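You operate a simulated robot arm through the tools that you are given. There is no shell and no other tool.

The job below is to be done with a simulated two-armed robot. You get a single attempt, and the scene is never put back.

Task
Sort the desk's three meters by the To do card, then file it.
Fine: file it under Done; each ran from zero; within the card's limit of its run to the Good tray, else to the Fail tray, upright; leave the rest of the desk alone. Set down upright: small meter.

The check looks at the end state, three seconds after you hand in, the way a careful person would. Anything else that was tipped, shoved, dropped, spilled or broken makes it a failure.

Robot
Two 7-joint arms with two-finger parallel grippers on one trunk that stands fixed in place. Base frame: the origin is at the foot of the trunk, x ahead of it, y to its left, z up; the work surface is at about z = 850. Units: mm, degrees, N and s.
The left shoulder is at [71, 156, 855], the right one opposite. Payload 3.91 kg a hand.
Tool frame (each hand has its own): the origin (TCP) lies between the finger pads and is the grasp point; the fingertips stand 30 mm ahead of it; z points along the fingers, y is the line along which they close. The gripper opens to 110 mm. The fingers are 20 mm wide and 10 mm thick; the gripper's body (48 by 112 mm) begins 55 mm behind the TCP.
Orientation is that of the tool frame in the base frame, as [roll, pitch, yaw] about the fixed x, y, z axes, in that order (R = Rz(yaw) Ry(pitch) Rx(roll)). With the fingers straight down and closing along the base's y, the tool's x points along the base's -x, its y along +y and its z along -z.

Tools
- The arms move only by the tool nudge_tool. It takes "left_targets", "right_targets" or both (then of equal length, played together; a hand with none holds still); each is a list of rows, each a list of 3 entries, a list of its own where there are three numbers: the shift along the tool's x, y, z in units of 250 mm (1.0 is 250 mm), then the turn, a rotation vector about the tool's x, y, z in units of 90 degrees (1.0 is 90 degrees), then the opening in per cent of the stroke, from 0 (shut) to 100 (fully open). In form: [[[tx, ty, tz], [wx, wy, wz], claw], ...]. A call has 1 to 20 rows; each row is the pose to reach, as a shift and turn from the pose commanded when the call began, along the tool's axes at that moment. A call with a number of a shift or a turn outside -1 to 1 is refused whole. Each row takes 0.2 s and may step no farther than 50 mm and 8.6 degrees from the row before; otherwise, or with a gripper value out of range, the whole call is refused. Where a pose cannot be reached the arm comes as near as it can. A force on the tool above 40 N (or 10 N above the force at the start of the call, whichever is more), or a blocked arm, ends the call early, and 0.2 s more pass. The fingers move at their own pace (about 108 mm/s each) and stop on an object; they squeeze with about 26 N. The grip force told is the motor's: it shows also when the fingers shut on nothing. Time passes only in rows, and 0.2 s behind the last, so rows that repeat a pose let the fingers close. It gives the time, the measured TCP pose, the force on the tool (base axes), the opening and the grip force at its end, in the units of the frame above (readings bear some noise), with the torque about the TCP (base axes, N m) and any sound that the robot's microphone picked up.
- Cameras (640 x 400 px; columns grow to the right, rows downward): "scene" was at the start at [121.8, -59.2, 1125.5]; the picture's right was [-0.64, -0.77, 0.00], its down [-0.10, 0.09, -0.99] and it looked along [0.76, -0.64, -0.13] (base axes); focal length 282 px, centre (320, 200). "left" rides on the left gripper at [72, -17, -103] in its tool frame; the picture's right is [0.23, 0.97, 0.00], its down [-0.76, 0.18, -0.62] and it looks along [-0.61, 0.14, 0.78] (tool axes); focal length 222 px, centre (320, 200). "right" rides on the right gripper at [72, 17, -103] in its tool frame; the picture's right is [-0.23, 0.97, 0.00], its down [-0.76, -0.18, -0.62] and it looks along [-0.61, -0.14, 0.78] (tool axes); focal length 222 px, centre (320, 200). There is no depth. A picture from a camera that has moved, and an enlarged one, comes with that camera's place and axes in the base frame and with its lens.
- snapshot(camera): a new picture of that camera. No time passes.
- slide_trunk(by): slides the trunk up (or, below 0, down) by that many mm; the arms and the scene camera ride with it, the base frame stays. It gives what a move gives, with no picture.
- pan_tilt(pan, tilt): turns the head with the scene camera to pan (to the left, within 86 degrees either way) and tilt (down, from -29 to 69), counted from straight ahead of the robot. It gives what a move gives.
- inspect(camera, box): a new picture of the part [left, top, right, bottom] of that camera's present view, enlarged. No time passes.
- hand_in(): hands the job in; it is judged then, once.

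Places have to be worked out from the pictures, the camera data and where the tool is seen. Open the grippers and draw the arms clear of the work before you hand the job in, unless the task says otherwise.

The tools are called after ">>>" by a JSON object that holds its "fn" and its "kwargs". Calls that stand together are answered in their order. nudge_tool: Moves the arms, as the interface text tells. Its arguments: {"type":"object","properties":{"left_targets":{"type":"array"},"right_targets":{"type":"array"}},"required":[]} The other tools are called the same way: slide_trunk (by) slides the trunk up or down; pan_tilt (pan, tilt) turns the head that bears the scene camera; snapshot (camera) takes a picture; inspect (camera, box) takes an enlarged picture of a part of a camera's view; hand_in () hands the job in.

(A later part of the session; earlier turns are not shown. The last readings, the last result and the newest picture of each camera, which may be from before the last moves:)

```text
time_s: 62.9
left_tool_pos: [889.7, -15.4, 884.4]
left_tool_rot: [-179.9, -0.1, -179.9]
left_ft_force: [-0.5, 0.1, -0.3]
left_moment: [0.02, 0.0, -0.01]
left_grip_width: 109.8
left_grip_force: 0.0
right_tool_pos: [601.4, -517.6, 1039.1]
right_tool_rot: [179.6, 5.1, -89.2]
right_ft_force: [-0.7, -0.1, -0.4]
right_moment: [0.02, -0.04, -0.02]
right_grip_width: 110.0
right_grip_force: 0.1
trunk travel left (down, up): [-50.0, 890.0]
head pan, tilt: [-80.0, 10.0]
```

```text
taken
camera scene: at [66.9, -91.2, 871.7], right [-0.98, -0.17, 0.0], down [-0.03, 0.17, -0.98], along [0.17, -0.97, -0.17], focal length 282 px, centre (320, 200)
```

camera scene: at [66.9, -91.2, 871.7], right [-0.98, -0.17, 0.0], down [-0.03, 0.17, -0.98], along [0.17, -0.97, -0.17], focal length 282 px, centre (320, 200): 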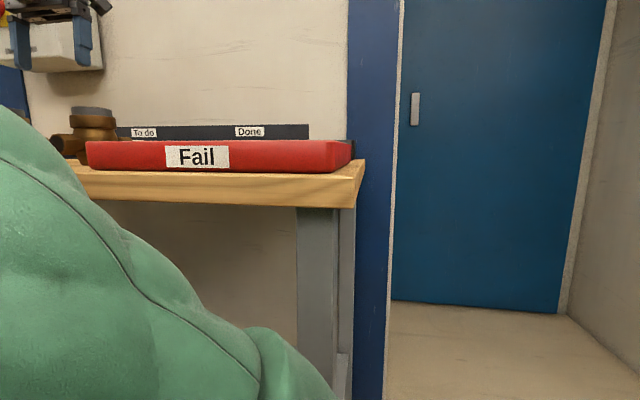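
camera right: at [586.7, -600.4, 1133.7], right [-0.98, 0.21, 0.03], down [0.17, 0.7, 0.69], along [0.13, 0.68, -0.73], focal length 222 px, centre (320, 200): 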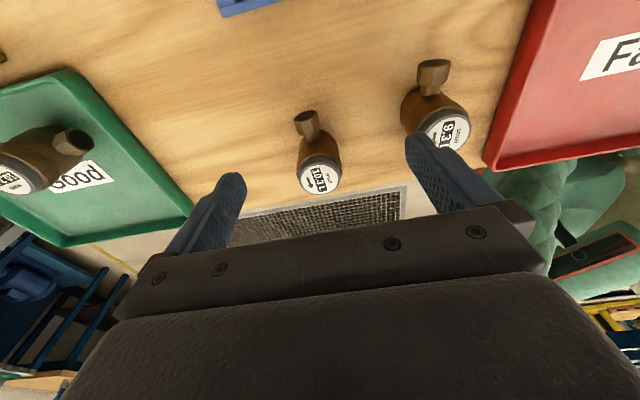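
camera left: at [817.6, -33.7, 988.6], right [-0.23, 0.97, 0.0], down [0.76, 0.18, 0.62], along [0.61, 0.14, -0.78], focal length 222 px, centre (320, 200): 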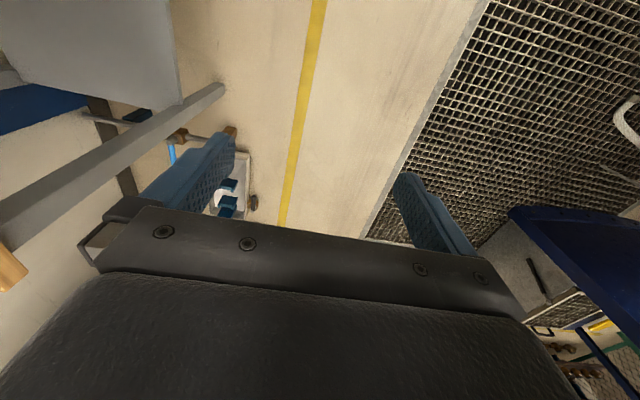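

Nothing on the desk is touched; the elbow is just high and folded near the robot's own body. I try a small correcting move: level the hand again and ease toward +y.

>>> {"fn": "nudge_tool", "kwargs": {"right_targets": [[[0, 0, -0.04], [0, 0.028, -0.015], 100], [[0, 0, -0.08], [0, 0.057, -0.03], 100], [[-0.04, 0, -0.08], [0, 0.057, -0.03], 100], [[-0.08, 0, -0.08], [0, 0.057, -0.03], 100], [[-0.08, 0, -0.08], [0, 0.057, -0.03], 100]]}}

>>> {"fn": "pan_tilt", "kwargs": {"pan": -30, "tilt": 0}}

>>> {"fn": "snapshot", "kwargs": {"camera": "scene"}}

```text
time_s: 64.1
left_tool_pos: [890.2, -15.2, 884.9]
left_tool_rot: [-179.9, 0.0, -179.9]
left_ft_force: [0.4, -0.2, 0.5]
left_moment: [0.03, 0.03, 0.0]
left_grip_width: 110.1
left_grip_force: 0.1
right_tool_pos: [597.5, -517.1, 1051.5]
right_tool_rot: [179.4, 1.3, -87.6]
right_ft_force: [-0.7, 0.3, 0.7]
right_moment: [0.04, 0.01, 0.0]
right_grip_width: 109.8
right_grip_force: 0.0
trunk travel left (down, up): [-50.0, 890.0]
head pan, tilt: [-80.0, 10.0]
```

```text
time_s: 65.3
left_tool_pos: [890.0, -16.6, 885.4]
left_tool_rot: [179.9, 0.0, -179.8]
left_ft_force: [-0.7, -0.8, 0.5]
left_moment: [0.0, -0.01, -0.02]
left_grip_width: 110.0
left_grip_force: 0.0
right_tool_pos: [600.8, -517.6, 1052.6]
right_tool_rot: [179.3, 1.3, -87.4]
right_ft_force: [0.0, 0.1, 0.3]
right_moment: [-0.01, -0.03, -0.02]
right_grip_width: 110.1
right_grip_force: 0.0
trunk travel left (down, up): [-50.0, 890.0]
head pan, tilt: [-30.0, 0.0]
```

```text
taken
camera scene: at [128.7, -44.7, 887.6], right [-0.5, -0.87, 0.0], down [0.0, 0.0, -1.0], along [0.87, -0.5, 0.0], focal length 282 px, centre (320, 200)
```

scene: 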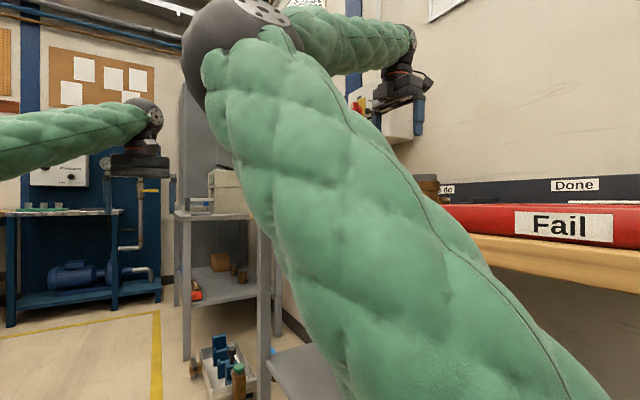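

The commanded point isn't quite reached, probably because the steep upper arm leans on the robot's own body at this high hand position. Lowering the hand should relax that; the spot below (600,-517) is free, so I descend to z≈960.

>>> {"fn": "nudge_tool", "kwargs": {"right_targets": [[[0.03, 0, 0.08], [0, 0, 0], 100], [[0.03, 0, 0.18], [0, 0, 0], 100], [[0.03, 0, 0.28], [0, 0, 0], 100], [[0.03, 0, 0.38], [0, 0, 0], 100], [[0.03, 0, 0.38], [0, 0, 0], 100]]}}

>>> {"fn": "snapshot", "kwargs": {"camera": "right"}}

>>> {"fn": "snapshot", "kwargs": {"camera": "scene"}}

```text
time_s: 66.5
left_tool_pos: [890.1, -15.1, 885.1]
left_tool_rot: [-180.0, 0.0, -179.8]
left_ft_force: [0.0, 0.7, 0.9]
left_moment: [-0.02, -0.01, 0.0]
left_grip_width: 109.9
left_grip_force: 0.1
right_tool_pos: [600.6, -513.2, 962.6]
right_tool_rot: [179.5, 0.4, -86.9]
right_ft_force: [-0.5, 0.0, 0.2]
right_moment: [0.0, 0.02, -0.03]
right_grip_width: 110.1
right_grip_force: 0.1
trunk travel left (down, up): [-50.0, 890.0]
head pan, tilt: [-30.0, 0.0]
```

```text
taken
camera right: at [587.8, -588.5, 1064.6], right [-0.98, 0.18, 0.01], down [0.14, 0.77, 0.63], along [0.1, 0.62, -0.78], focal length 222 px, centre (320, 200)
```

right: 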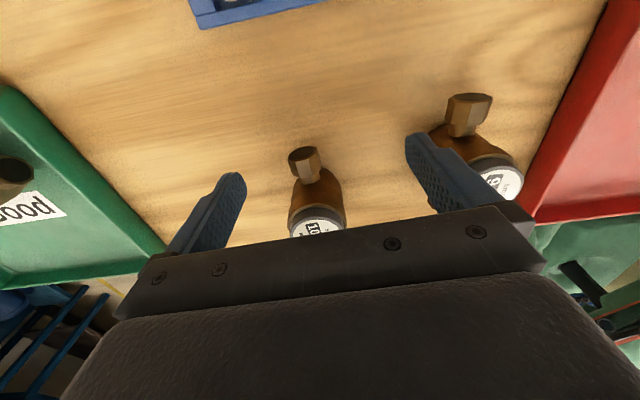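

```text
taken
camera scene: at [128.8, -44.7, 887.7], right [-0.5, -0.87, 0.0], down [0.0, 0.0, -1.0], along [0.87, -0.5, 0.0], focal length 282 px, centre (320, 200)
```

scene: 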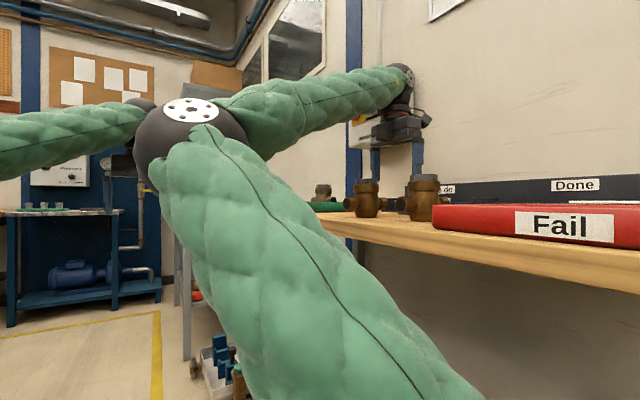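

Hand is nearly level again. I shift to x≈611 and go down to z≈897 here (fingers pass either side of B's pipe end), and move the left hand 150 mm away to its side.

>>> {"fn": "nudge_tool", "kwargs": {"right_targets": [[[0, -0.044, 0], [0, 0, 0], 100], [[0, -0.044, 0.08], [0, 0, 0], 100], [[0, -0.044, 0.16], [0, 0, 0], 100], [[0, -0.044, 0.22], [0, 0, 0], 100], [[0, -0.044, 0.26], [0, 0, 0], 100]], "left_targets": [[[0, 0.12, 0], [0, 0, 0], 100], [[0, 0.24, 0], [0, 0, 0], 100], [[0, 0.36, 0], [0, 0, 0], 100], [[0, 0.48, 0], [0, 0, 0], 100], [[0, 0.6, 0], [0, 0, 0], 100]]}}

>>> {"fn": "snapshot", "kwargs": {"camera": "right"}}

>>> {"fn": "snapshot", "kwargs": {"camera": "scene"}}

```text
time_s: 67.7
left_tool_pos: [889.6, 135.2, 884.7]
left_tool_rot: [-180.0, -0.2, -180.0]
left_ft_force: [0.3, -0.4, 0.1]
left_moment: [-0.01, -0.03, 0.01]
left_grip_width: 109.8
left_grip_force: 0.1
right_tool_pos: [613.2, -504.2, 902.2]
right_tool_rot: [179.6, -0.2, -86.5]
right_ft_force: [0.9, -0.3, -0.6]
right_moment: [0.02, -0.01, 0.0]
right_grip_width: 109.9
right_grip_force: 0.1
trunk travel left (down, up): [-50.0, 890.0]
head pan, tilt: [-30.0, 0.0]
```

```text
taken
camera right: at [600.0, -577.9, 1003.9], right [-0.99, 0.17, 0.01], down [0.13, 0.77, 0.62], along [0.1, 0.61, -0.78], focal length 222 px, centre (320, 200)
```

right: 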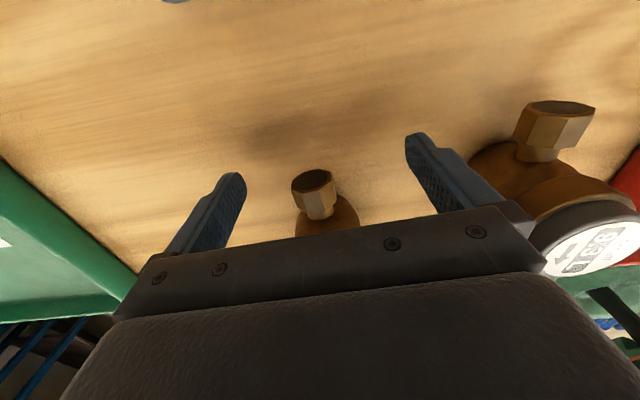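

```text
taken
camera scene: at [128.8, -44.8, 887.6], right [-0.5, -0.87, 0.0], down [0.0, 0.0, -1.0], along [0.87, -0.5, 0.0], focal length 282 px, centre (320, 200)
```

scene: 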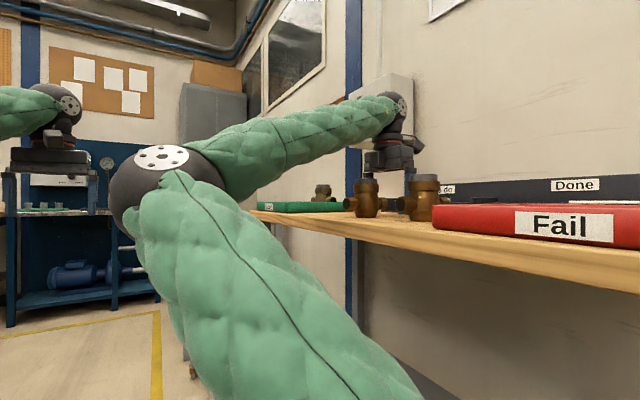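

Tracking is normal again at this height. I slide +y along B with the fingers either side of it, to y≈-442.

>>> {"fn": "nudge_tool", "kwargs": {"right_targets": [[[-0.06, 0, 0], [0, 0, 0], 100], [[-0.12, 0, 0], [0, 0, 0], 100], [[-0.18, 0, 0], [0, 0, 0], 100], [[-0.25, 0, 0], [0, 0, 0], 100], [[-0.25, 0, 0], [0, 0, 0], 100]]}}

>>> {"fn": "snapshot", "kwargs": {"camera": "right"}}

>>> {"fn": "snapshot", "kwargs": {"camera": "scene"}}

```text
time_s: 68.9
left_tool_pos: [888.0, 135.3, 884.8]
left_tool_rot: [179.9, 0.0, -179.9]
left_ft_force: [0.7, 0.1, -0.7]
left_moment: [0.02, 0.03, -0.03]
left_grip_width: 109.8
left_grip_force: 0.0
right_tool_pos: [624.5, -489.1, 910.2]
right_tool_rot: [179.7, -0.1, -86.4]
right_ft_force: [0.3, -0.2, 0.4]
right_moment: [0.02, -0.01, 0.0]
right_grip_width: 110.2
right_grip_force: 0.1
right hand out of reach, approached as far as the arm can: row 1, 2, 3, 4, 5
trunk travel left (down, up): [-50.0, 890.0]
head pan, tilt: [-30.0, 0.0]
```

```text
taken
camera right: at [611.8, -562.7, 1012.9], right [-0.99, 0.17, 0.01], down [0.13, 0.77, 0.62], along [0.1, 0.61, -0.78], focal length 222 px, centre (320, 200)
```

right: 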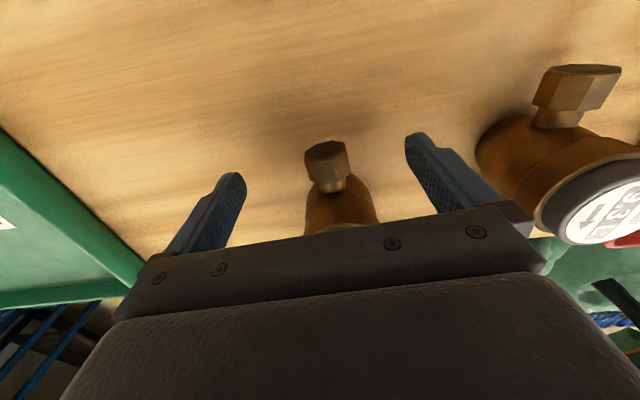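

```text
taken
camera scene: at [128.7, -44.6, 887.6], right [-0.5, -0.87, 0.0], down [0.0, 0.0, -1.0], along [0.87, -0.5, 0.0], focal length 282 px, centre (320, 200)
```

scene: 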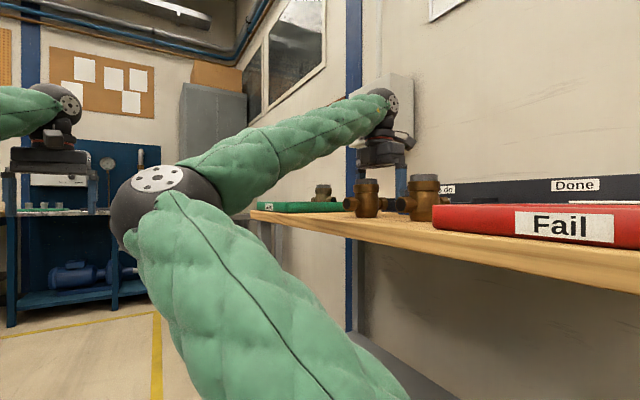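

The same elbow limit stops it at (624,-489). B's pipe end is right here, so dragging B by its pipe end toward the wall is an option; first I check whether this arm can reach the Fail tray area, going up and outboard.

>>> {"fn": "nudge_tool", "kwargs": {"right_targets": [[[0.08, 0, -0.1], [0, 0, 0], 100], [[0.18, 0, -0.25], [0, 0, 0], 100], [[0.28, 0, -0.36], [0, 0, 0], 100], [[0.28, 0.18, -0.36], [0, 0, 0], 100], [[0.28, 0.36, -0.36], [0, 0, 0], 100], [[0.28, 0.54, -0.36], [0, 0, 0], 100], [[0.28, 0.54, -0.36], [0, 0, 0], 100]]}}

>>> {"fn": "nudge_tool", "kwargs": {"right_targets": [[[0, 0.18, 0], [0, 0, 0], 100], [[0, 0.36, 0], [0, 0, 0], 100], [[0, 0.54, 0], [0, 0, 0], 100], [[0, 0.6, 0], [0, 0, 0], 100], [[0, 0.6, 0], [0, 0, 0], 100]]}}

>>> {"fn": "snapshot", "kwargs": {"camera": "right"}}

>>> {"fn": "snapshot", "kwargs": {"camera": "scene"}}

```text
time_s: 70.7
left_tool_pos: [890.5, 134.5, 886.0]
left_tool_rot: [180.0, -0.1, 180.0]
left_ft_force: [-0.1, -0.3, -0.1]
left_moment: [0.03, -0.01, -0.02]
left_grip_width: 110.1
left_grip_force: 0.1
right_tool_pos: [493.7, -588.4, 980.4]
right_tool_rot: [178.3, 1.5, -88.0]
right_ft_force: [-0.4, 0.2, 0.2]
right_moment: [-0.02, -0.03, 0.02]
right_grip_width: 109.9
right_grip_force: 0.0
trunk travel left (down, up): [-50.0, 890.0]
head pan, tilt: [-30.0, 0.0]
stopped in row 7 (right hand): the arm was blocked; the commanded pose is now the measured one
```

```text
time_s: 71.9
left_tool_pos: [890.5, 135.5, 885.8]
left_tool_rot: [-180.0, -0.1, -180.0]
left_ft_force: [0.3, -0.2, 0.5]
left_moment: [0.01, -0.04, 0.01]
left_grip_width: 109.9
left_grip_force: 0.0
right_tool_pos: [342.7, -601.9, 978.4]
right_tool_rot: [178.1, 2.2, -88.4]
right_ft_force: [0.2, 0.7, -0.3]
right_moment: [-0.02, 0.0, 0.03]
right_grip_width: 109.8
right_grip_force: 0.1
trunk travel left (down, up): [-50.0, 890.0]
head pan, tilt: [-30.0, 0.0]
```

```text
taken
camera right: at [331.2, -680.4, 1078.5], right [-0.98, 0.2, 0.04], down [0.18, 0.74, 0.65], along [0.1, 0.64, -0.76], focal length 222 px, centre (320, 200)
```

right: 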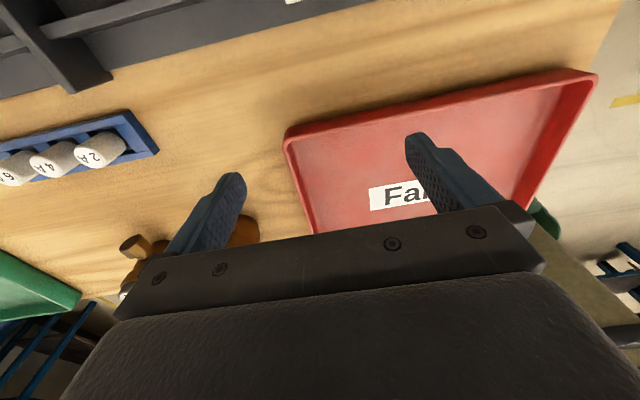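

```text
taken
camera scene: at [128.6, -44.6, 887.6], right [-0.5, -0.87, 0.0], down [0.0, 0.0, -1.0], along [0.87, -0.5, 0.0], focal length 282 px, centre (320, 200)
```

scene: 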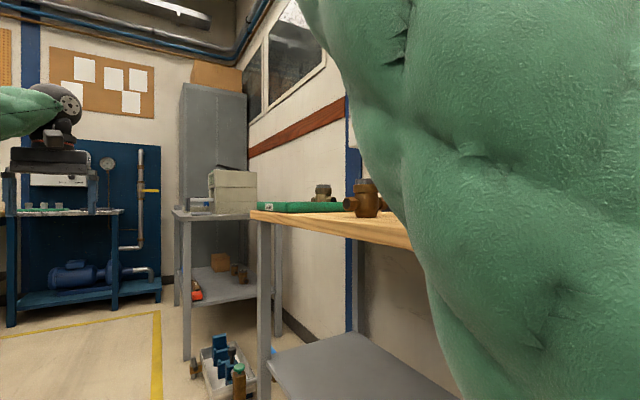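

The upper arm is now steep and right beside the head, so this low trunk is bad for small x. I raise the trunk 250 mm and then bring the hand down to see the elbow's new pose.

>>> {"fn": "slide_trunk", "kwargs": {"by": 250}}

>>> {"fn": "nudge_tool", "kwargs": {"right_targets": [[[0.04, 0, 0.1], [0, 0, 0], 100], [[0.08, 0, 0.25], [0, 0, 0], 100], [[0.08, 0, 0.4], [0, 0, 0], 100], [[0.08, 0, 0.55], [0, 0, 0], 100], [[0.08, 0, 0.7], [0, 0, 0], 100], [[0.08, 0, 0.7], [0, 0, 0], 100]]}}

>>> {"fn": "snapshot", "kwargs": {"camera": "scene"}}

>>> {"fn": "snapshot", "kwargs": {"camera": "right"}}

```text
time_s: 74.5
left_tool_pos: [889.6, 134.8, 1136.0]
left_tool_rot: [-180.0, -0.1, -179.9]
left_ft_force: [0.1, 0.3, -0.6]
left_moment: [-0.02, -0.01, -0.03]
left_grip_width: 110.0
left_grip_force: 0.1
right_tool_pos: [342.3, -601.2, 1230.2]
right_tool_rot: [178.4, 2.4, -88.2]
right_ft_force: [-0.9, -0.5, -0.6]
right_moment: [0.01, -0.02, 0.03]
right_grip_width: 110.0
right_grip_force: 0.0
trunk travel left (down, up): [-300.0, 640.0]
head pan, tilt: [-30.0, 0.0]
```

```text
time_s: 75.9
left_tool_pos: [890.1, 135.2, 1135.2]
left_tool_rot: [-179.9, 0.0, -179.9]
left_ft_force: [-0.7, 0.2, 0.8]
left_moment: [-0.01, 0.01, 0.02]
left_grip_width: 110.1
left_grip_force: 0.0
right_tool_pos: [338.6, -608.3, 1063.1]
right_tool_rot: [178.4, 1.2, -87.9]
right_ft_force: [0.2, 0.9, 1.6]
right_moment: [-0.01, 0.0, 0.03]
right_grip_width: 110.1
right_grip_force: 0.1
trunk travel left (down, up): [-300.0, 640.0]
head pan, tilt: [-30.0, 0.0]
```

```text
taken
camera scene: at [128.6, -44.4, 1137.7], right [-0.5, -0.87, 0.0], down [0.0, 0.0, -1.0], along [0.87, -0.5, 0.0], focal length 282 px, centre (320, 200)
```

scene: 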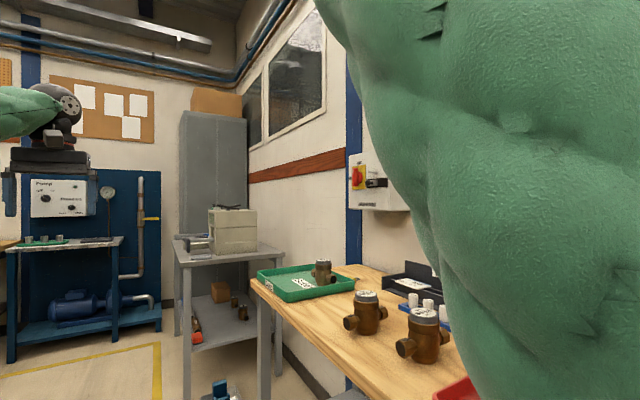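

```text
taken
camera right: at [329.4, -684.8, 1164.6], right [-0.98, 0.19, 0.03], down [0.17, 0.76, 0.63], along [0.1, 0.63, -0.77], focal length 222 px, centre (320, 200)
```

right: 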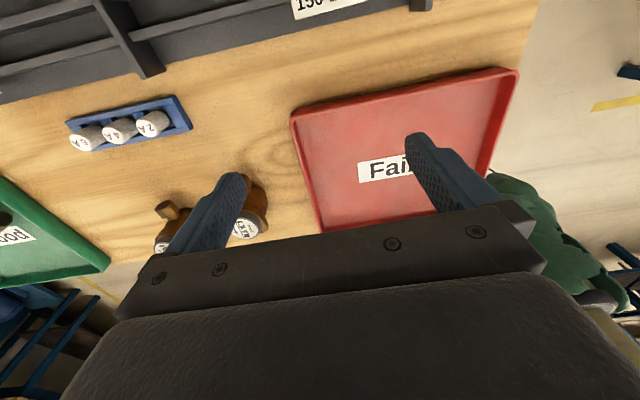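

The elbow is now up in a different pose. I continue down over the Fail tray, moving slightly inboard to about (340,-560,960).

>>> {"fn": "nudge_tool", "kwargs": {"right_targets": [[[-0.04, 0, 0.1], [0, 0, 0], 100], [[-0.1, 0, 0.2], [0, 0, 0], 100], [[-0.16, 0, 0.3], [0, 0, 0], 100], [[-0.2, 0, 0.4], [0, 0, 0], 100], [[-0.2, 0, 0.4], [0, 0, 0], 100]]}}

>>> {"fn": "pan_tilt", "kwargs": {"pan": -10, "tilt": -20}}

>>> {"fn": "snapshot", "kwargs": {"camera": "scene"}}

>>> {"fn": "pan_tilt", "kwargs": {"pan": -75, "tilt": 30}}

>>> {"fn": "snapshot", "kwargs": {"camera": "scene"}}

```text
time_s: 77.1
left_tool_pos: [888.4, 135.5, 1135.9]
left_tool_rot: [-180.0, -0.1, -180.0]
left_ft_force: [0.7, -0.6, -0.6]
left_moment: [-0.02, 0.0, 0.0]
left_grip_width: 110.1
left_grip_force: 0.1
right_tool_pos: [332.6, -560.7, 953.4]
right_tool_rot: [178.1, 2.5, -88.4]
right_ft_force: [-0.2, -0.3, 0.0]
right_moment: [0.02, 0.01, 0.0]
right_grip_width: 110.1
right_grip_force: 0.1
trunk travel left (down, up): [-300.0, 640.0]
head pan, tilt: [-30.0, 0.0]
```

```text
time_s: 77.9
left_tool_pos: [889.2, 135.8, 1134.7]
left_tool_rot: [180.0, -0.2, -179.9]
left_ft_force: [-0.1, 0.3, -0.3]
left_moment: [-0.03, 0.02, 0.05]
left_grip_width: 110.3
left_grip_force: 0.0
right_tool_pos: [334.2, -559.2, 954.7]
right_tool_rot: [178.4, 2.5, -88.4]
right_ft_force: [0.2, -0.6, -0.4]
right_moment: [-0.01, -0.02, -0.02]
right_grip_width: 110.0
right_grip_force: 0.0
trunk travel left (down, up): [-300.0, 640.0]
head pan, tilt: [-10.0, -20.0]
```

```text
taken
camera scene: at [125.7, -12.8, 1166.9], right [-0.17, -0.98, 0.0], down [0.34, -0.06, -0.94], along [0.93, -0.16, 0.34], focal length 282 px, centre (320, 200)
```

scene: 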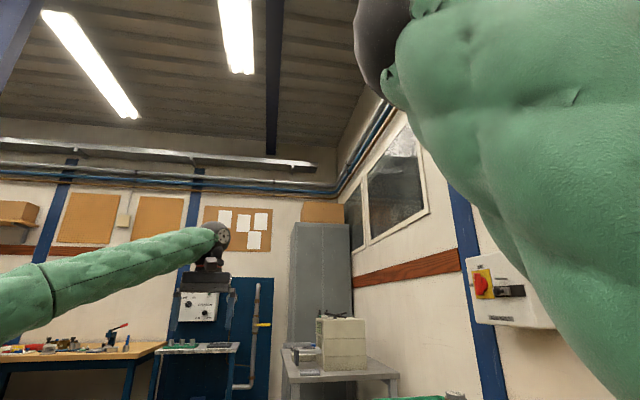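

```text
time_s: 79.3
left_tool_pos: [889.5, 135.7, 1134.3]
left_tool_rot: [-180.0, -0.1, -179.9]
left_ft_force: [-0.7, 0.4, 0.2]
left_moment: [0.02, 0.05, -0.03]
left_grip_width: 110.0
left_grip_force: 0.0
right_tool_pos: [333.0, -559.0, 954.7]
right_tool_rot: [178.4, 2.5, -88.1]
right_ft_force: [0.1, 0.6, 0.1]
right_moment: [0.02, -0.03, 0.01]
right_grip_width: 109.9
right_grip_force: 0.0
trunk travel left (down, up): [-300.0, 640.0]
head pan, tilt: [-75.0, 30.0]
```

```text
taken
camera scene: at [74.2, -87.0, 1089.4], right [-0.97, -0.26, 0.0], down [-0.13, 0.48, -0.87], along [0.22, -0.84, -0.5], focal length 282 px, centre (320, 200)
```

scene: 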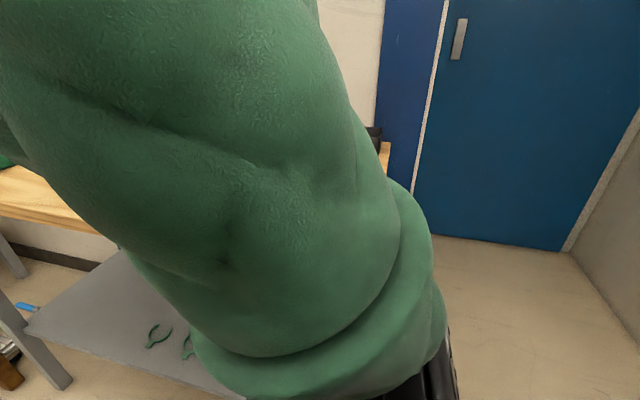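

The Fail tray spot (333,-560) is reachable with this elbow-up pose. From here I rise, level the hand, and try reaching over meter A at (478,-465).

>>> {"fn": "nudge_tool", "kwargs": {"right_targets": [[[0, 0, -0.1], [0.01, 0.014, 0], 100], [[0, 0, -0.2], [0.019, 0.028, 0], 100], [[-0.09, -0.15, -0.2], [0.019, 0.028, 0], 100], [[-0.18, -0.3, -0.2], [0.019, 0.028, 0], 100], [[-0.27, -0.45, -0.2], [0.019, 0.028, 0], 100], [[-0.36, -0.592, -0.2], [0.019, 0.028, 0], 100], [[-0.36, -0.592, -0.2], [0.019, 0.028, 0], 100]]}}

>>> {"fn": "snapshot", "kwargs": {"camera": "right"}}

>>> {"fn": "snapshot", "kwargs": {"camera": "scene"}}

```text
time_s: 81.1
left_tool_pos: [889.8, 135.9, 1136.1]
left_tool_rot: [-179.9, -0.2, -179.9]
left_ft_force: [0.5, -0.8, -0.6]
left_moment: [-0.02, 0.0, 0.01]
left_grip_width: 109.9
left_grip_force: 0.1
right_tool_pos: [473.6, -491.1, 979.0]
right_tool_rot: [179.8, 5.0, -89.8]
right_ft_force: [-1.3, 0.2, 0.1]
right_moment: [-0.01, -0.01, 0.02]
right_grip_width: 110.0
right_grip_force: 0.0
trunk travel left (down, up): [-300.0, 640.0]
head pan, tilt: [-75.0, 30.0]
stopped in row 7 (right hand): the arm was blocked; the commanded pose is now the measured one
```

```text
taken
camera right: at [457.9, -573.5, 1076.5], right [-0.97, 0.22, 0.02], down [0.18, 0.71, 0.69], along [0.14, 0.67, -0.73], focal length 222 px, centre (320, 200)
```

right: 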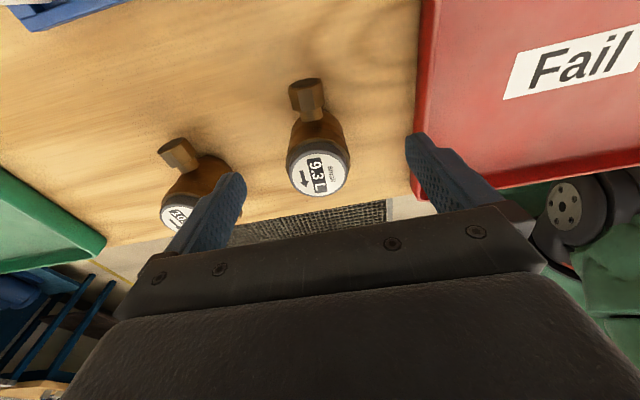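

```text
taken
camera scene: at [74.2, -87.0, 1089.3], right [-0.97, -0.26, 0.0], down [-0.13, 0.48, -0.87], along [0.22, -0.84, -0.5], focal length 282 px, centre (320, 200)
```

scene: 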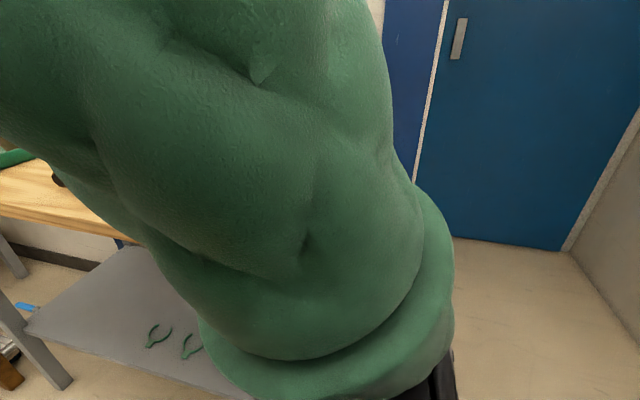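

The right upper arm is leaning on the robot's own head in this pose. I back off outboard, then raise the trunk 300 mm so the arm can work downward with the elbow away from the head.

>>> {"fn": "nudge_tool", "kwargs": {"right_targets": [[[0.1, 0, -0.02], [0, 0.025, 0], 100], [[0.25, 0, -0.04], [0, 0.05, 0], 100], [[0.4, 0, -0.04], [0, 0.055, 0], 100], [[0.4, 0, -0.04], [0, 0.055, 0], 100]]}}

>>> {"fn": "slide_trunk", "kwargs": {"by": 300}}

>>> {"fn": "nudge_tool", "kwargs": {"right_targets": [[[0, 0, 0.19], [0, 0, 0], 100], [[0, 0, 0.38], [0, 0, 0], 100], [[0, 0, 0.57], [0, 0, 0], 100], [[0, 0, 0.76], [0, 0, 0], 100], [[0, 0, 0.95], [0, 0, 0], 100], [[0, 0, 0.95], [0, 0, 0], 100]]}}

>>> {"fn": "pan_tilt", "kwargs": {"pan": -45, "tilt": 35}}

>>> {"fn": "snapshot", "kwargs": {"camera": "scene"}}

>>> {"fn": "snapshot", "kwargs": {"camera": "right"}}

```text
time_s: 82.1
left_tool_pos: [889.0, 135.7, 1136.6]
left_tool_rot: [-180.0, 0.0, -179.9]
left_ft_force: [0.0, 0.8, 0.0]
left_moment: [-0.01, -0.03, -0.01]
left_grip_width: 109.9
left_grip_force: 0.1
right_tool_pos: [475.7, -591.2, 983.5]
right_tool_rot: [179.7, -0.2, -89.7]
right_ft_force: [-0.2, 0.3, 0.6]
right_moment: [0.01, -0.03, -0.01]
right_grip_width: 109.9
right_grip_force: 0.0
trunk travel left (down, up): [-300.0, 640.0]
head pan, tilt: [-75.0, 30.0]
```

```text
time_s: 85.1
left_tool_pos: [890.0, 135.5, 1435.2]
left_tool_rot: [179.9, -0.2, -179.9]
left_ft_force: [-0.6, -0.5, -0.5]
left_moment: [-0.03, 0.02, -0.01]
left_grip_width: 110.0
left_grip_force: 0.1
right_tool_pos: [475.2, -591.4, 1283.1]
right_tool_rot: [179.7, -0.2, -89.9]
right_ft_force: [0.4, -0.5, 0.6]
right_moment: [0.03, -0.02, 0.0]
right_grip_width: 110.0
right_grip_force: 0.1
trunk travel left (down, up): [-600.0, 340.0]
head pan, tilt: [-75.0, 30.0]
```

```text
time_s: 86.5
left_tool_pos: [889.3, 137.1, 1435.1]
left_tool_rot: [180.0, 0.0, -179.9]
left_ft_force: [0.4, -0.7, -0.6]
left_moment: [-0.05, -0.04, -0.03]
left_grip_width: 110.1
left_grip_force: 0.0
right_tool_pos: [475.5, -591.9, 1044.2]
right_tool_rot: [179.8, -0.4, -89.8]
right_ft_force: [-0.8, 0.3, 1.0]
right_moment: [-0.01, 0.02, -0.02]
right_grip_width: 110.1
right_grip_force: 0.2
trunk travel left (down, up): [-600.0, 340.0]
head pan, tilt: [-75.0, 30.0]
```

```text
time_s: 87.4
left_tool_pos: [888.8, 135.7, 1436.1]
left_tool_rot: [180.0, 0.0, -179.9]
left_ft_force: [-0.2, 0.5, -1.0]
left_moment: [0.0, 0.0, 0.0]
left_grip_width: 110.1
left_grip_force: 0.0
right_tool_pos: [474.9, -593.9, 1044.5]
right_tool_rot: [179.7, -0.2, -89.8]
right_ft_force: [0.0, -0.2, -0.6]
right_moment: [0.0, 0.0, 0.01]
right_grip_width: 109.8
right_grip_force: 0.0
trunk travel left (down, up): [-600.0, 340.0]
head pan, tilt: [-45.0, 35.0]
```

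```text
taken
camera scene: at [113.1, -62.0, 1381.5], right [-0.71, -0.71, 0.0], down [-0.41, 0.41, -0.82], along [0.58, -0.58, -0.57], focal length 282 px, centre (320, 200)
```

scene: 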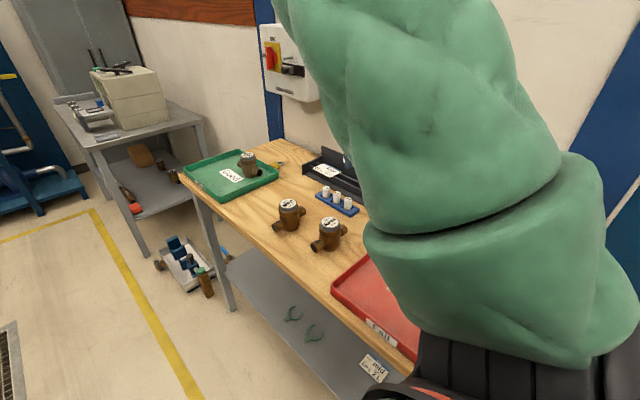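

```text
taken
camera right: at [459.0, -666.1, 1148.0], right [-0.97, 0.22, 0.0], down [0.18, 0.76, 0.62], along [0.14, 0.6, -0.79], focal length 222 px, centre (320, 200)
```

right: 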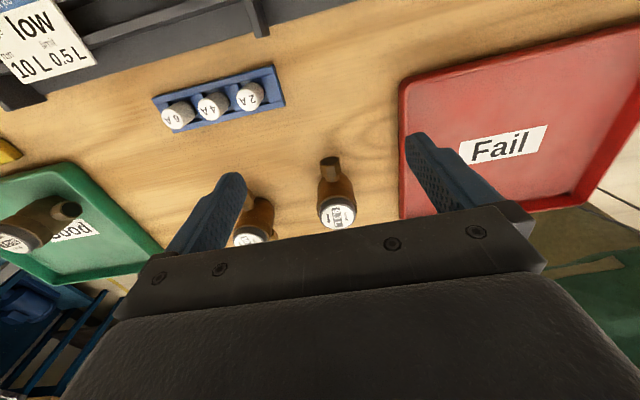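

Now the upper arm rises clear of the head with an unobstructed view. I try to move over meter A at this trunk height.

>>> {"fn": "nudge_tool", "kwargs": {"right_targets": [[[-0.1, -0.004, 0], [0, 0, 0], 100], [[-0.2, -0.008, 0], [0, 0, 0], 100], [[-0.3, -0.012, 0], [0, 0, 0], 100], [[-0.4, -0.012, 0], [0, 0, 0], 100], [[-0.508, -0.012, 0], [0, 0, 0], 100], [[-0.508, -0.012, 0], [0, 0, 0], 100]]}}

>>> {"fn": "snapshot", "kwargs": {"camera": "scene"}}

>>> {"fn": "snapshot", "kwargs": {"camera": "right"}}

```text
time_s: 88.8
left_tool_pos: [889.2, 133.9, 1435.3]
left_tool_rot: [-179.9, 0.0, 180.0]
left_ft_force: [-1.1, 0.8, 0.0]
left_moment: [0.04, 0.0, 0.02]
left_grip_width: 110.1
left_grip_force: 0.0
right_tool_pos: [470.2, -471.8, 1034.4]
right_tool_rot: [179.7, 1.9, -91.4]
right_ft_force: [0.7, 0.5, 0.7]
right_moment: [0.02, -0.02, 0.03]
right_grip_width: 110.3
right_grip_force: 0.1
trunk travel left (down, up): [-600.0, 340.0]
head pan, tilt: [-45.0, 35.0]
```

```text
taken
camera scene: at [113.1, -62.3, 1381.5], right [-0.71, -0.71, 0.0], down [-0.41, 0.41, -0.82], along [0.58, -0.58, -0.57], focal length 282 px, centre (320, 200)
```

scene: 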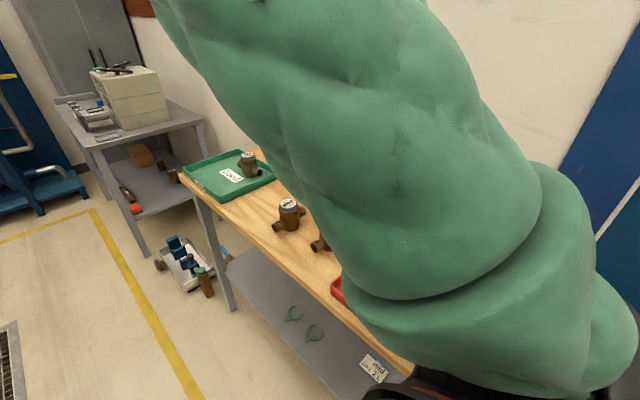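

```text
taken
camera right: at [453.5, -548.6, 1135.6], right [-0.97, 0.25, 0.01], down [0.2, 0.74, 0.65], along [0.15, 0.63, -0.76], focal length 222 px, centre (320, 200)
```

right: 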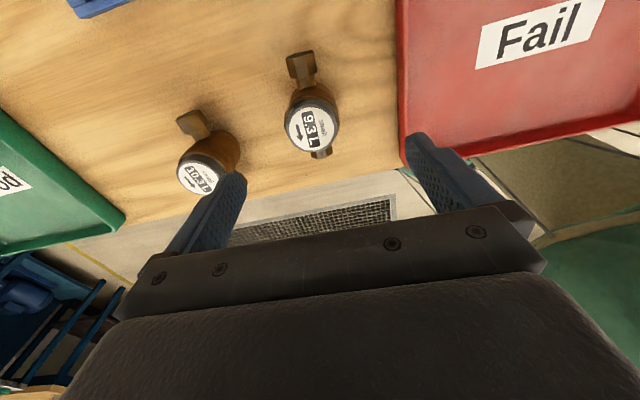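

Almost there, with only a slight residual from leaning on the head. I raise the trunk another 120 mm and come down by the same plus a bit, above A.

>>> {"fn": "nudge_tool", "kwargs": {"right_targets": [[[0.1, 0, 0], [0, 0.02, 0], 100], [[0.1, 0, 0], [0, 0.02, 0], 100]]}}

>>> {"fn": "slide_trunk", "kwargs": {"by": 120}}

>>> {"fn": "nudge_tool", "kwargs": {"right_targets": [[[0, 0, 0.19], [0, 0, 0], 100], [[0, 0, 0.38], [0, 0, 0], 100], [[0, 0, 0.57], [0, 0, 0], 100], [[-0.05, 0, 0.66], [0, 0, 0], 100], [[-0.1, 0, 0.66], [0, 0, 0], 100], [[-0.1, 0, 0.66], [0, 0, 0], 100]]}}

>>> {"fn": "snapshot", "kwargs": {"camera": "right"}}

>>> {"fn": "snapshot", "kwargs": {"camera": "scene"}}

```text
time_s: 89.4
left_tool_pos: [889.2, 136.3, 1434.6]
left_tool_rot: [-180.0, -0.2, -180.0]
left_ft_force: [-0.7, 0.2, 0.3]
left_moment: [-0.01, 0.03, 0.01]
left_grip_width: 110.3
left_grip_force: 0.1
right_tool_pos: [478.2, -492.0, 1043.3]
right_tool_rot: [179.8, -1.7, -89.9]
right_ft_force: [-1.0, -0.3, 0.0]
right_moment: [-0.03, -0.03, -0.03]
right_grip_width: 110.2
right_grip_force: 0.0
trunk travel left (down, up): [-600.0, 340.0]
head pan, tilt: [-45.0, 35.0]
```

```text
time_s: 90.9
left_tool_pos: [889.9, 135.5, 1554.5]
left_tool_rot: [-180.0, -0.1, -179.9]
left_ft_force: [1.0, -0.8, 0.4]
left_moment: [0.03, 0.0, 0.01]
left_grip_width: 109.8
left_grip_force: 0.1
right_tool_pos: [477.3, -493.3, 1162.9]
right_tool_rot: [179.5, -1.8, -90.0]
right_ft_force: [-0.1, -0.1, 0.5]
right_moment: [-0.01, 0.0, 0.01]
right_grip_width: 110.4
right_grip_force: 0.0
trunk travel left (down, up): [-720.0, 220.0]
head pan, tilt: [-45.0, 35.0]
```

```text
time_s: 92.3
left_tool_pos: [889.9, 134.4, 1555.8]
left_tool_rot: [-180.0, -0.1, -180.0]
left_ft_force: [0.8, 0.1, 0.4]
left_moment: [0.0, 0.0, -0.03]
left_grip_width: 109.8
left_grip_force: 0.1
right_tool_pos: [482.0, -502.5, 1024.1]
right_tool_rot: [179.5, -2.0, -89.8]
right_ft_force: [0.0, -0.3, 0.6]
right_moment: [-0.06, -0.01, 0.0]
right_grip_width: 110.1
right_grip_force: 0.0
right hand out of reach, approached as far as the arm can: row 3, 4, 5, 6
trunk travel left (down, up): [-720.0, 220.0]
head pan, tilt: [-45.0, 35.0]
```

```text
taken
camera right: at [467.0, -571.1, 1129.1], right [-0.97, 0.23, 0.0], down [0.18, 0.78, 0.6], along [0.13, 0.58, -0.8], focal length 222 px, centre (320, 200)
```

right: 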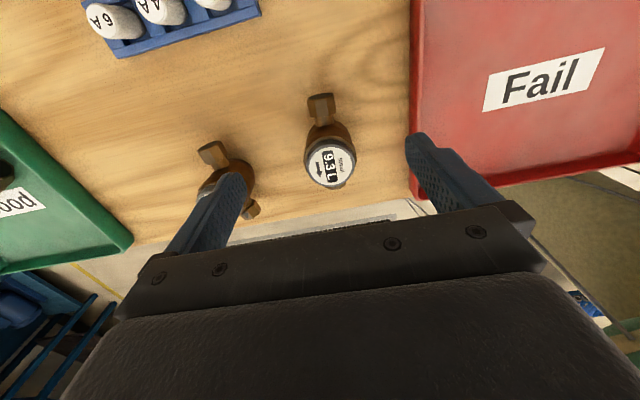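

```text
taken
camera scene: at [113.6, -62.5, 1501.4], right [-0.71, -0.71, 0.0], down [-0.41, 0.41, -0.82], along [0.58, -0.58, -0.57], focal length 282 px, centre (320, 200)
```

scene: 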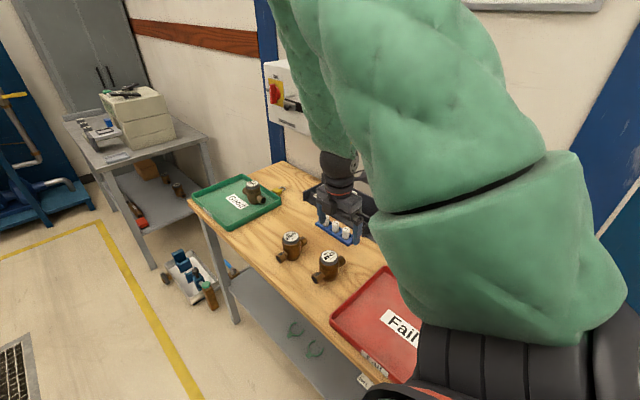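

Here the wrist runs out in the downward direction instead, so a trunk height in between (~230) should suit A. I raise the hand 200 mm, lower the trunk 190 mm, then come down at y≈-535 beside A's pipe end.

>>> {"fn": "nudge_tool", "kwargs": {"right_targets": [[[0.05, 0, -0.19], [0, -0.01, 0], 100], [[0.13, 0, -0.38], [0, -0.022, 0], 100], [[0.13, 0, -0.57], [0, -0.022, 0], 100], [[0.13, 0, -0.76], [0, -0.022, 0], 100], [[0.13, 0, -0.8], [0, -0.022, 0], 100]]}}

>>> {"fn": "slide_trunk", "kwargs": {"by": -190}}

>>> {"fn": "snapshot", "kwargs": {"camera": "scene"}}

>>> {"fn": "snapshot", "kwargs": {"camera": "right"}}

```text
refused: row 2 steps farther than a row can; nothing moved
```

```text
time_s: 93.8
left_tool_pos: [887.8, 136.0, 1408.4]
left_tool_rot: [180.0, 0.0, -179.9]
left_ft_force: [-0.7, 0.9, 0.0]
left_moment: [0.03, 0.02, 0.01]
left_grip_width: 110.1
left_grip_force: 0.0
right_tool_pos: [483.9, -500.3, 880.4]
right_tool_rot: [179.9, -2.0, -89.9]
right_ft_force: [-4.0, 3.3, 18.7]
right_moment: [0.27, -0.88, 0.01]
right_grip_width: 108.1
right_grip_force: 0.1
trunk travel left (down, up): [-573.0, 367.0]
head pan, tilt: [-45.0, 35.0]
stopped: the force on the tool passed its limit at 393 N (the readings are from after the stop); the commanded pose is now the measured one
```

```text
taken
camera scene: at [112.4, -60.6, 1354.2], right [-0.71, -0.71, 0.0], down [-0.41, 0.4, -0.82], along [0.58, -0.58, -0.57], focal length 282 px, centre (320, 200)
```

scene: 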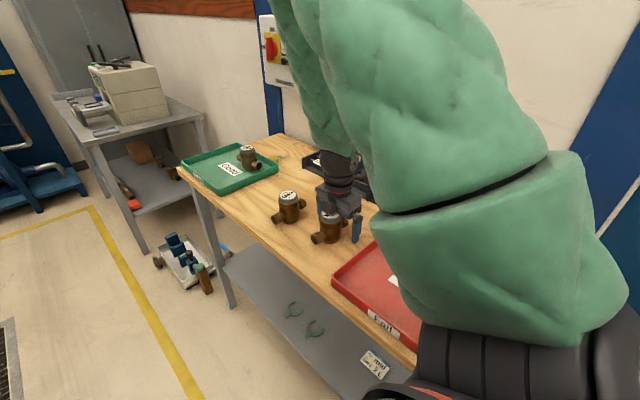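

```text
taken
camera right: at [467.8, -569.8, 985.7], right [-0.97, 0.23, -0.01], down [0.18, 0.78, 0.6], along [0.14, 0.58, -0.8], focal length 222 px, centre (320, 200)
```

right: 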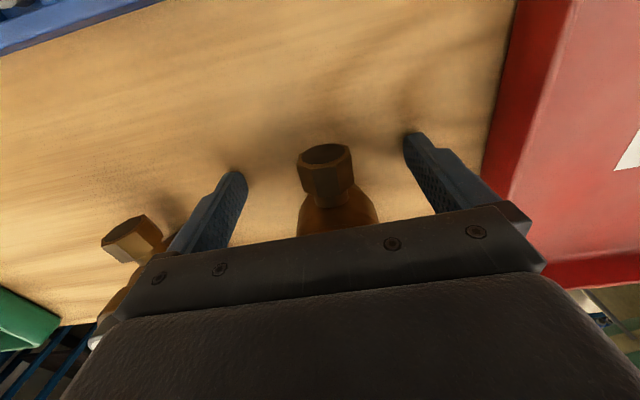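

My raise was refused while the trunk still slid, and the fingertips pressed the desk (stopped by the force limit); the meter between the fingers looks untouched. I lift the hand 18 mm immediately and won't chain such calls again.

>>> {"fn": "nudge_tool", "kwargs": {"right_targets": [[[0, 0, -0.03], [0, 0, 0], 100], [[0, 0, -0.07], [0, 0, 0], 100], [[0, 0, -0.07], [0, 0, 0], 100]]}}

>>> {"fn": "snapshot", "kwargs": {"camera": "right"}}

>>> {"fn": "inspect", "kwargs": {"camera": "scene", "box": [240, 130, 440, 290]}}

```text
time_s: 94.6
left_tool_pos: [890.7, 134.8, 1407.9]
left_tool_rot: [179.9, -0.1, 180.0]
left_ft_force: [-0.2, -1.1, -0.1]
left_moment: [0.01, 0.04, -0.01]
left_grip_width: 109.9
left_grip_force: 0.1
right_tool_pos: [484.6, -500.7, 897.5]
right_tool_rot: [179.8, -2.0, -89.8]
right_ft_force: [0.2, 0.4, -0.5]
right_moment: [-0.02, 0.0, 0.06]
right_grip_width: 110.1
right_grip_force: 0.1
trunk travel left (down, up): [-573.0, 367.0]
head pan, tilt: [-45.0, 35.0]
```

```text
taken
camera right: at [468.6, -570.8, 1002.2], right [-0.97, 0.22, 0.0], down [0.18, 0.78, 0.6], along [0.14, 0.58, -0.8], focal length 222 px, centre (320, 200)
```

right: 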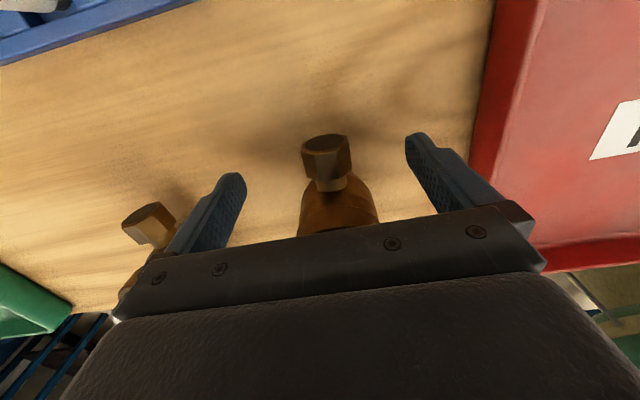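

```text
2.50 times, centred on (340, 210) of scene
camera zoom: at [113.8, -62.5, 1354.2], right [-0.71, -0.71, 0.0], down [-0.41, 0.41, -0.82], along [0.58, -0.58, -0.57], focal length 706 px, centre (270, 175)
```

zoom: 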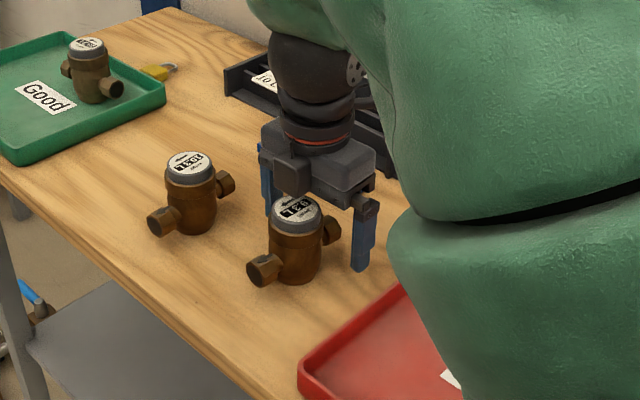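

All intact, and the fingers straddle A. I level the hand and move +y to centre on A at (478,-465).

>>> {"fn": "nudge_tool", "kwargs": {"right_targets": [[[-0.03, 0.01, 0], [0, -0.011, 0], 100], [[-0.07, 0.02, 0], [0, -0.022, 0], 100], [[-0.11, 0.026, 0], [0, -0.022, 0], 100], [[-0.14, 0.026, 0], [0, -0.022, 0], 100], [[-0.14, 0.026, 0], [0, -0.022, 0], 100]]}}

>>> {"fn": "snapshot", "kwargs": {"camera": "right"}}

>>> {"fn": "inspect", "kwargs": {"camera": "scene", "box": [240, 130, 440, 290]}}

```text
time_s: 95.8
left_tool_pos: [890.0, 133.9, 1407.6]
left_tool_rot: [179.9, -0.2, -179.9]
left_ft_force: [0.0, -0.4, 1.0]
left_moment: [0.01, 0.03, -0.04]
left_grip_width: 109.9
left_grip_force: 0.1
right_tool_pos: [478.2, -468.5, 898.0]
right_tool_rot: [179.5, 0.1, -90.0]
right_ft_force: [-0.8, 1.3, -0.4]
right_moment: [-0.03, 0.0, -0.02]
right_grip_width: 109.9
right_grip_force: 0.1
right hand out of reach, approached as far as the arm can: row 4, 5
trunk travel left (down, up): [-573.0, 367.0]
head pan, tilt: [-45.0, 35.0]
```

```text
taken
camera right: at [463.5, -541.5, 1001.6], right [-0.97, 0.23, 0.01], down [0.18, 0.76, 0.62], along [0.13, 0.61, -0.78], focal length 222 px, centre (320, 200)
```

right: 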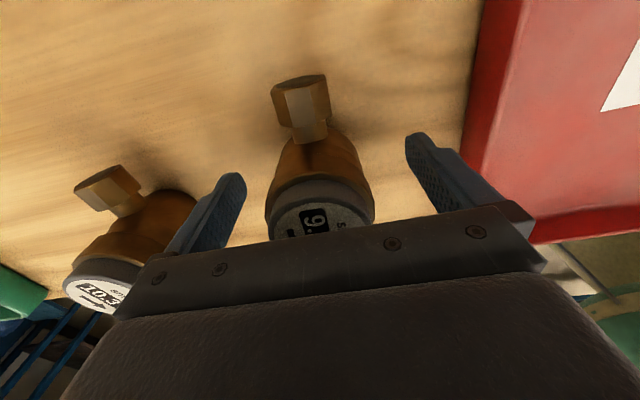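

```text
2.50 times, centred on (340, 210) of scene
camera zoom: at [113.2, -62.2, 1354.3], right [-0.71, -0.71, 0.0], down [-0.41, 0.41, -0.82], along [0.58, -0.58, -0.57], focal length 706 px, centre (270, 175)
```

zoom: 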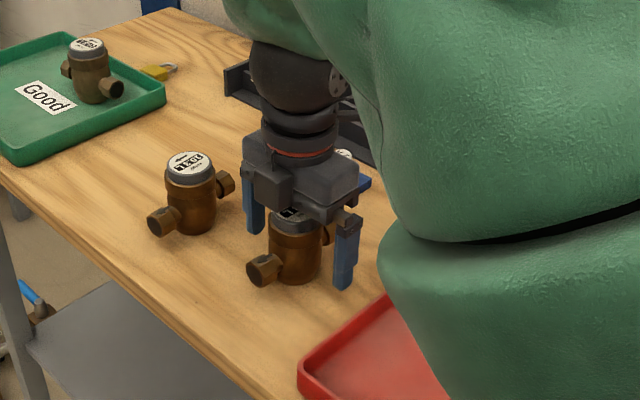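

The view matches the good centred view I had with C. I close and lift A 40 mm.

>>> {"fn": "nudge_tool", "kwargs": {"right_targets": [[[0, 0, 0.01], [0, 0, 0], 75], [[0, 0, 0.01], [0, 0, 0], 30], [[0, 0, 0.01], [0, 0, 0], 0], [[0, 0, 0.01], [0, 0, 0], 0], [[0, 0, 0.01], [0, 0, 0], 0], [[0, 0, -0.03], [0, 0, 0], 0], [[0, 0, -0.09], [0, 0, 0], 0], [[0, 0, -0.15], [0, 0, 0], 0], [[0, 0, -0.15], [0, 0, 0], 0]]}}

>>> {"fn": "snapshot", "kwargs": {"camera": "right"}}

>>> {"fn": "snapshot", "kwargs": {"camera": "scene"}}

```text
time_s: 97.8
left_tool_pos: [890.4, 133.7, 1407.9]
left_tool_rot: [179.9, -0.1, -180.0]
left_ft_force: [-0.4, -1.7, 0.2]
left_moment: [0.03, -0.02, -0.01]
left_grip_width: 109.7
left_grip_force: 0.1
right_tool_pos: [480.2, -467.8, 936.3]
right_tool_rot: [179.9, 0.0, -89.8]
right_ft_force: [-0.5, -0.7, -4.6]
right_moment: [-0.02, 0.01, -0.01]
right_grip_width: 55.7
right_grip_force: 25.8
trunk travel left (down, up): [-573.0, 367.0]
head pan, tilt: [-45.0, 35.0]
```

```text
taken
camera right: at [463.9, -541.9, 1038.3], right [-0.97, 0.22, 0.0], down [0.18, 0.76, 0.62], along [0.14, 0.61, -0.78], focal length 222 px, centre (320, 200)
```

right: 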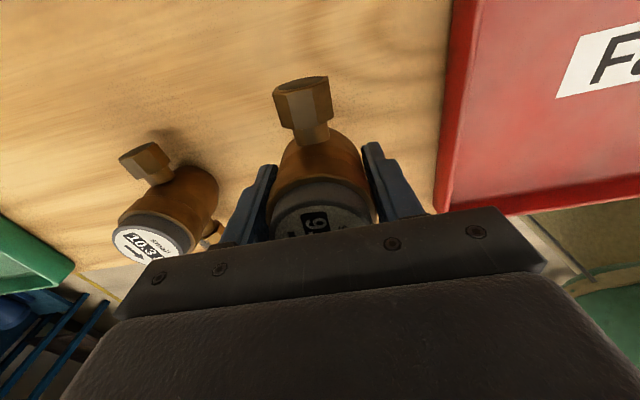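

```text
taken
camera scene: at [113.7, -62.6, 1354.3], right [-0.71, -0.71, 0.0], down [-0.41, 0.41, -0.82], along [0.58, -0.58, -0.57], focal length 282 px, centre (320, 200)
```

scene: 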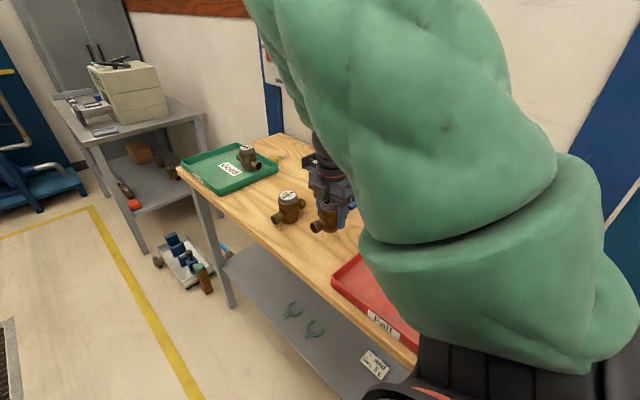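

A is held upright (4.6 N). I raise it 30 mm more and carry it over the Fail tray to about (325,-510).

>>> {"fn": "nudge_tool", "kwargs": {"right_targets": [[[0.02, 0, -0.08], [0, 0, 0], 0], [[0.04, 0, -0.14], [0, 0, 0], 0], [[0.08, 0.12, -0.14], [0, 0, 0], 0], [[0.12, 0.25, -0.14], [0, 0, 0], 0], [[0.168, 0.38, -0.14], [0, 0, 0], 0], [[0.168, 0.5, -0.14], [0, 0, 0], 0], [[0.168, 0.62, -0.14], [0, 0, 0], 0], [[0.168, 0.62, -0.14], [0, 0, 0], 0]]}}

>>> {"fn": "snapshot", "kwargs": {"camera": "right"}}

>>> {"fn": "snapshot", "kwargs": {"camera": "scene"}}

```text
time_s: 99.6
left_tool_pos: [889.5, 134.9, 1406.4]
left_tool_rot: [-180.0, 0.0, -179.9]
left_ft_force: [-0.4, -0.5, 0.2]
left_moment: [0.01, -0.01, -0.01]
left_grip_width: 109.9
left_grip_force: 0.1
right_tool_pos: [341.8, -527.5, 974.3]
right_tool_rot: [179.7, 0.0, -89.8]
right_ft_force: [-0.4, -0.2, -4.2]
right_moment: [0.01, -0.01, -0.01]
right_grip_width: 55.8
right_grip_force: 26.2
right hand out of reach, approached as far as the arm can: row 6, 7, 8
trunk travel left (down, up): [-573.0, 367.0]
head pan, tilt: [-45.0, 35.0]
```

```text
taken
camera right: at [325.6, -600.5, 1077.1], right [-0.97, 0.22, 0.0], down [0.18, 0.76, 0.62], along [0.14, 0.61, -0.78], focal length 222 px, centre (320, 200)
```

right: 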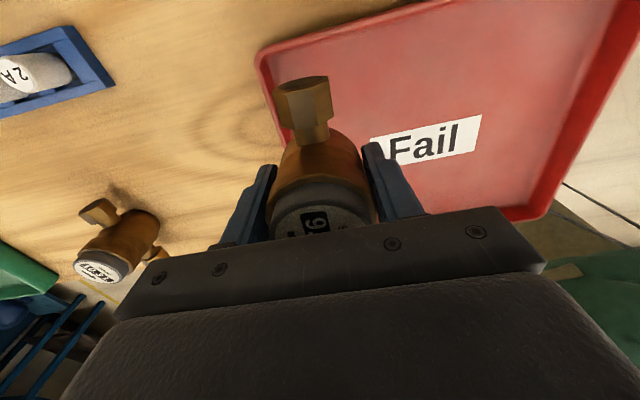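

```text
taken
camera scene: at [113.6, -61.5, 1354.3], right [-0.71, -0.71, 0.0], down [-0.41, 0.41, -0.82], along [0.58, -0.58, -0.57], focal length 282 px, centre (320, 200)
```

scene: 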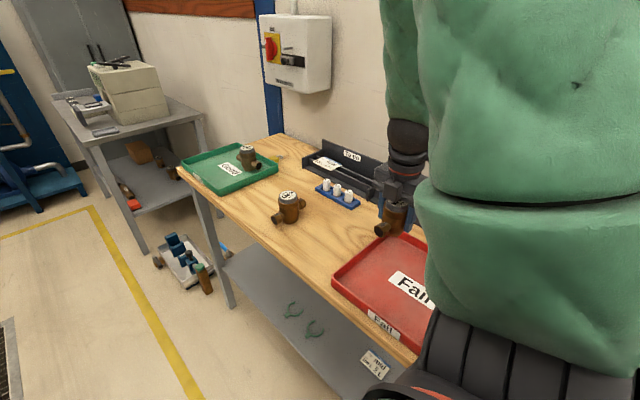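

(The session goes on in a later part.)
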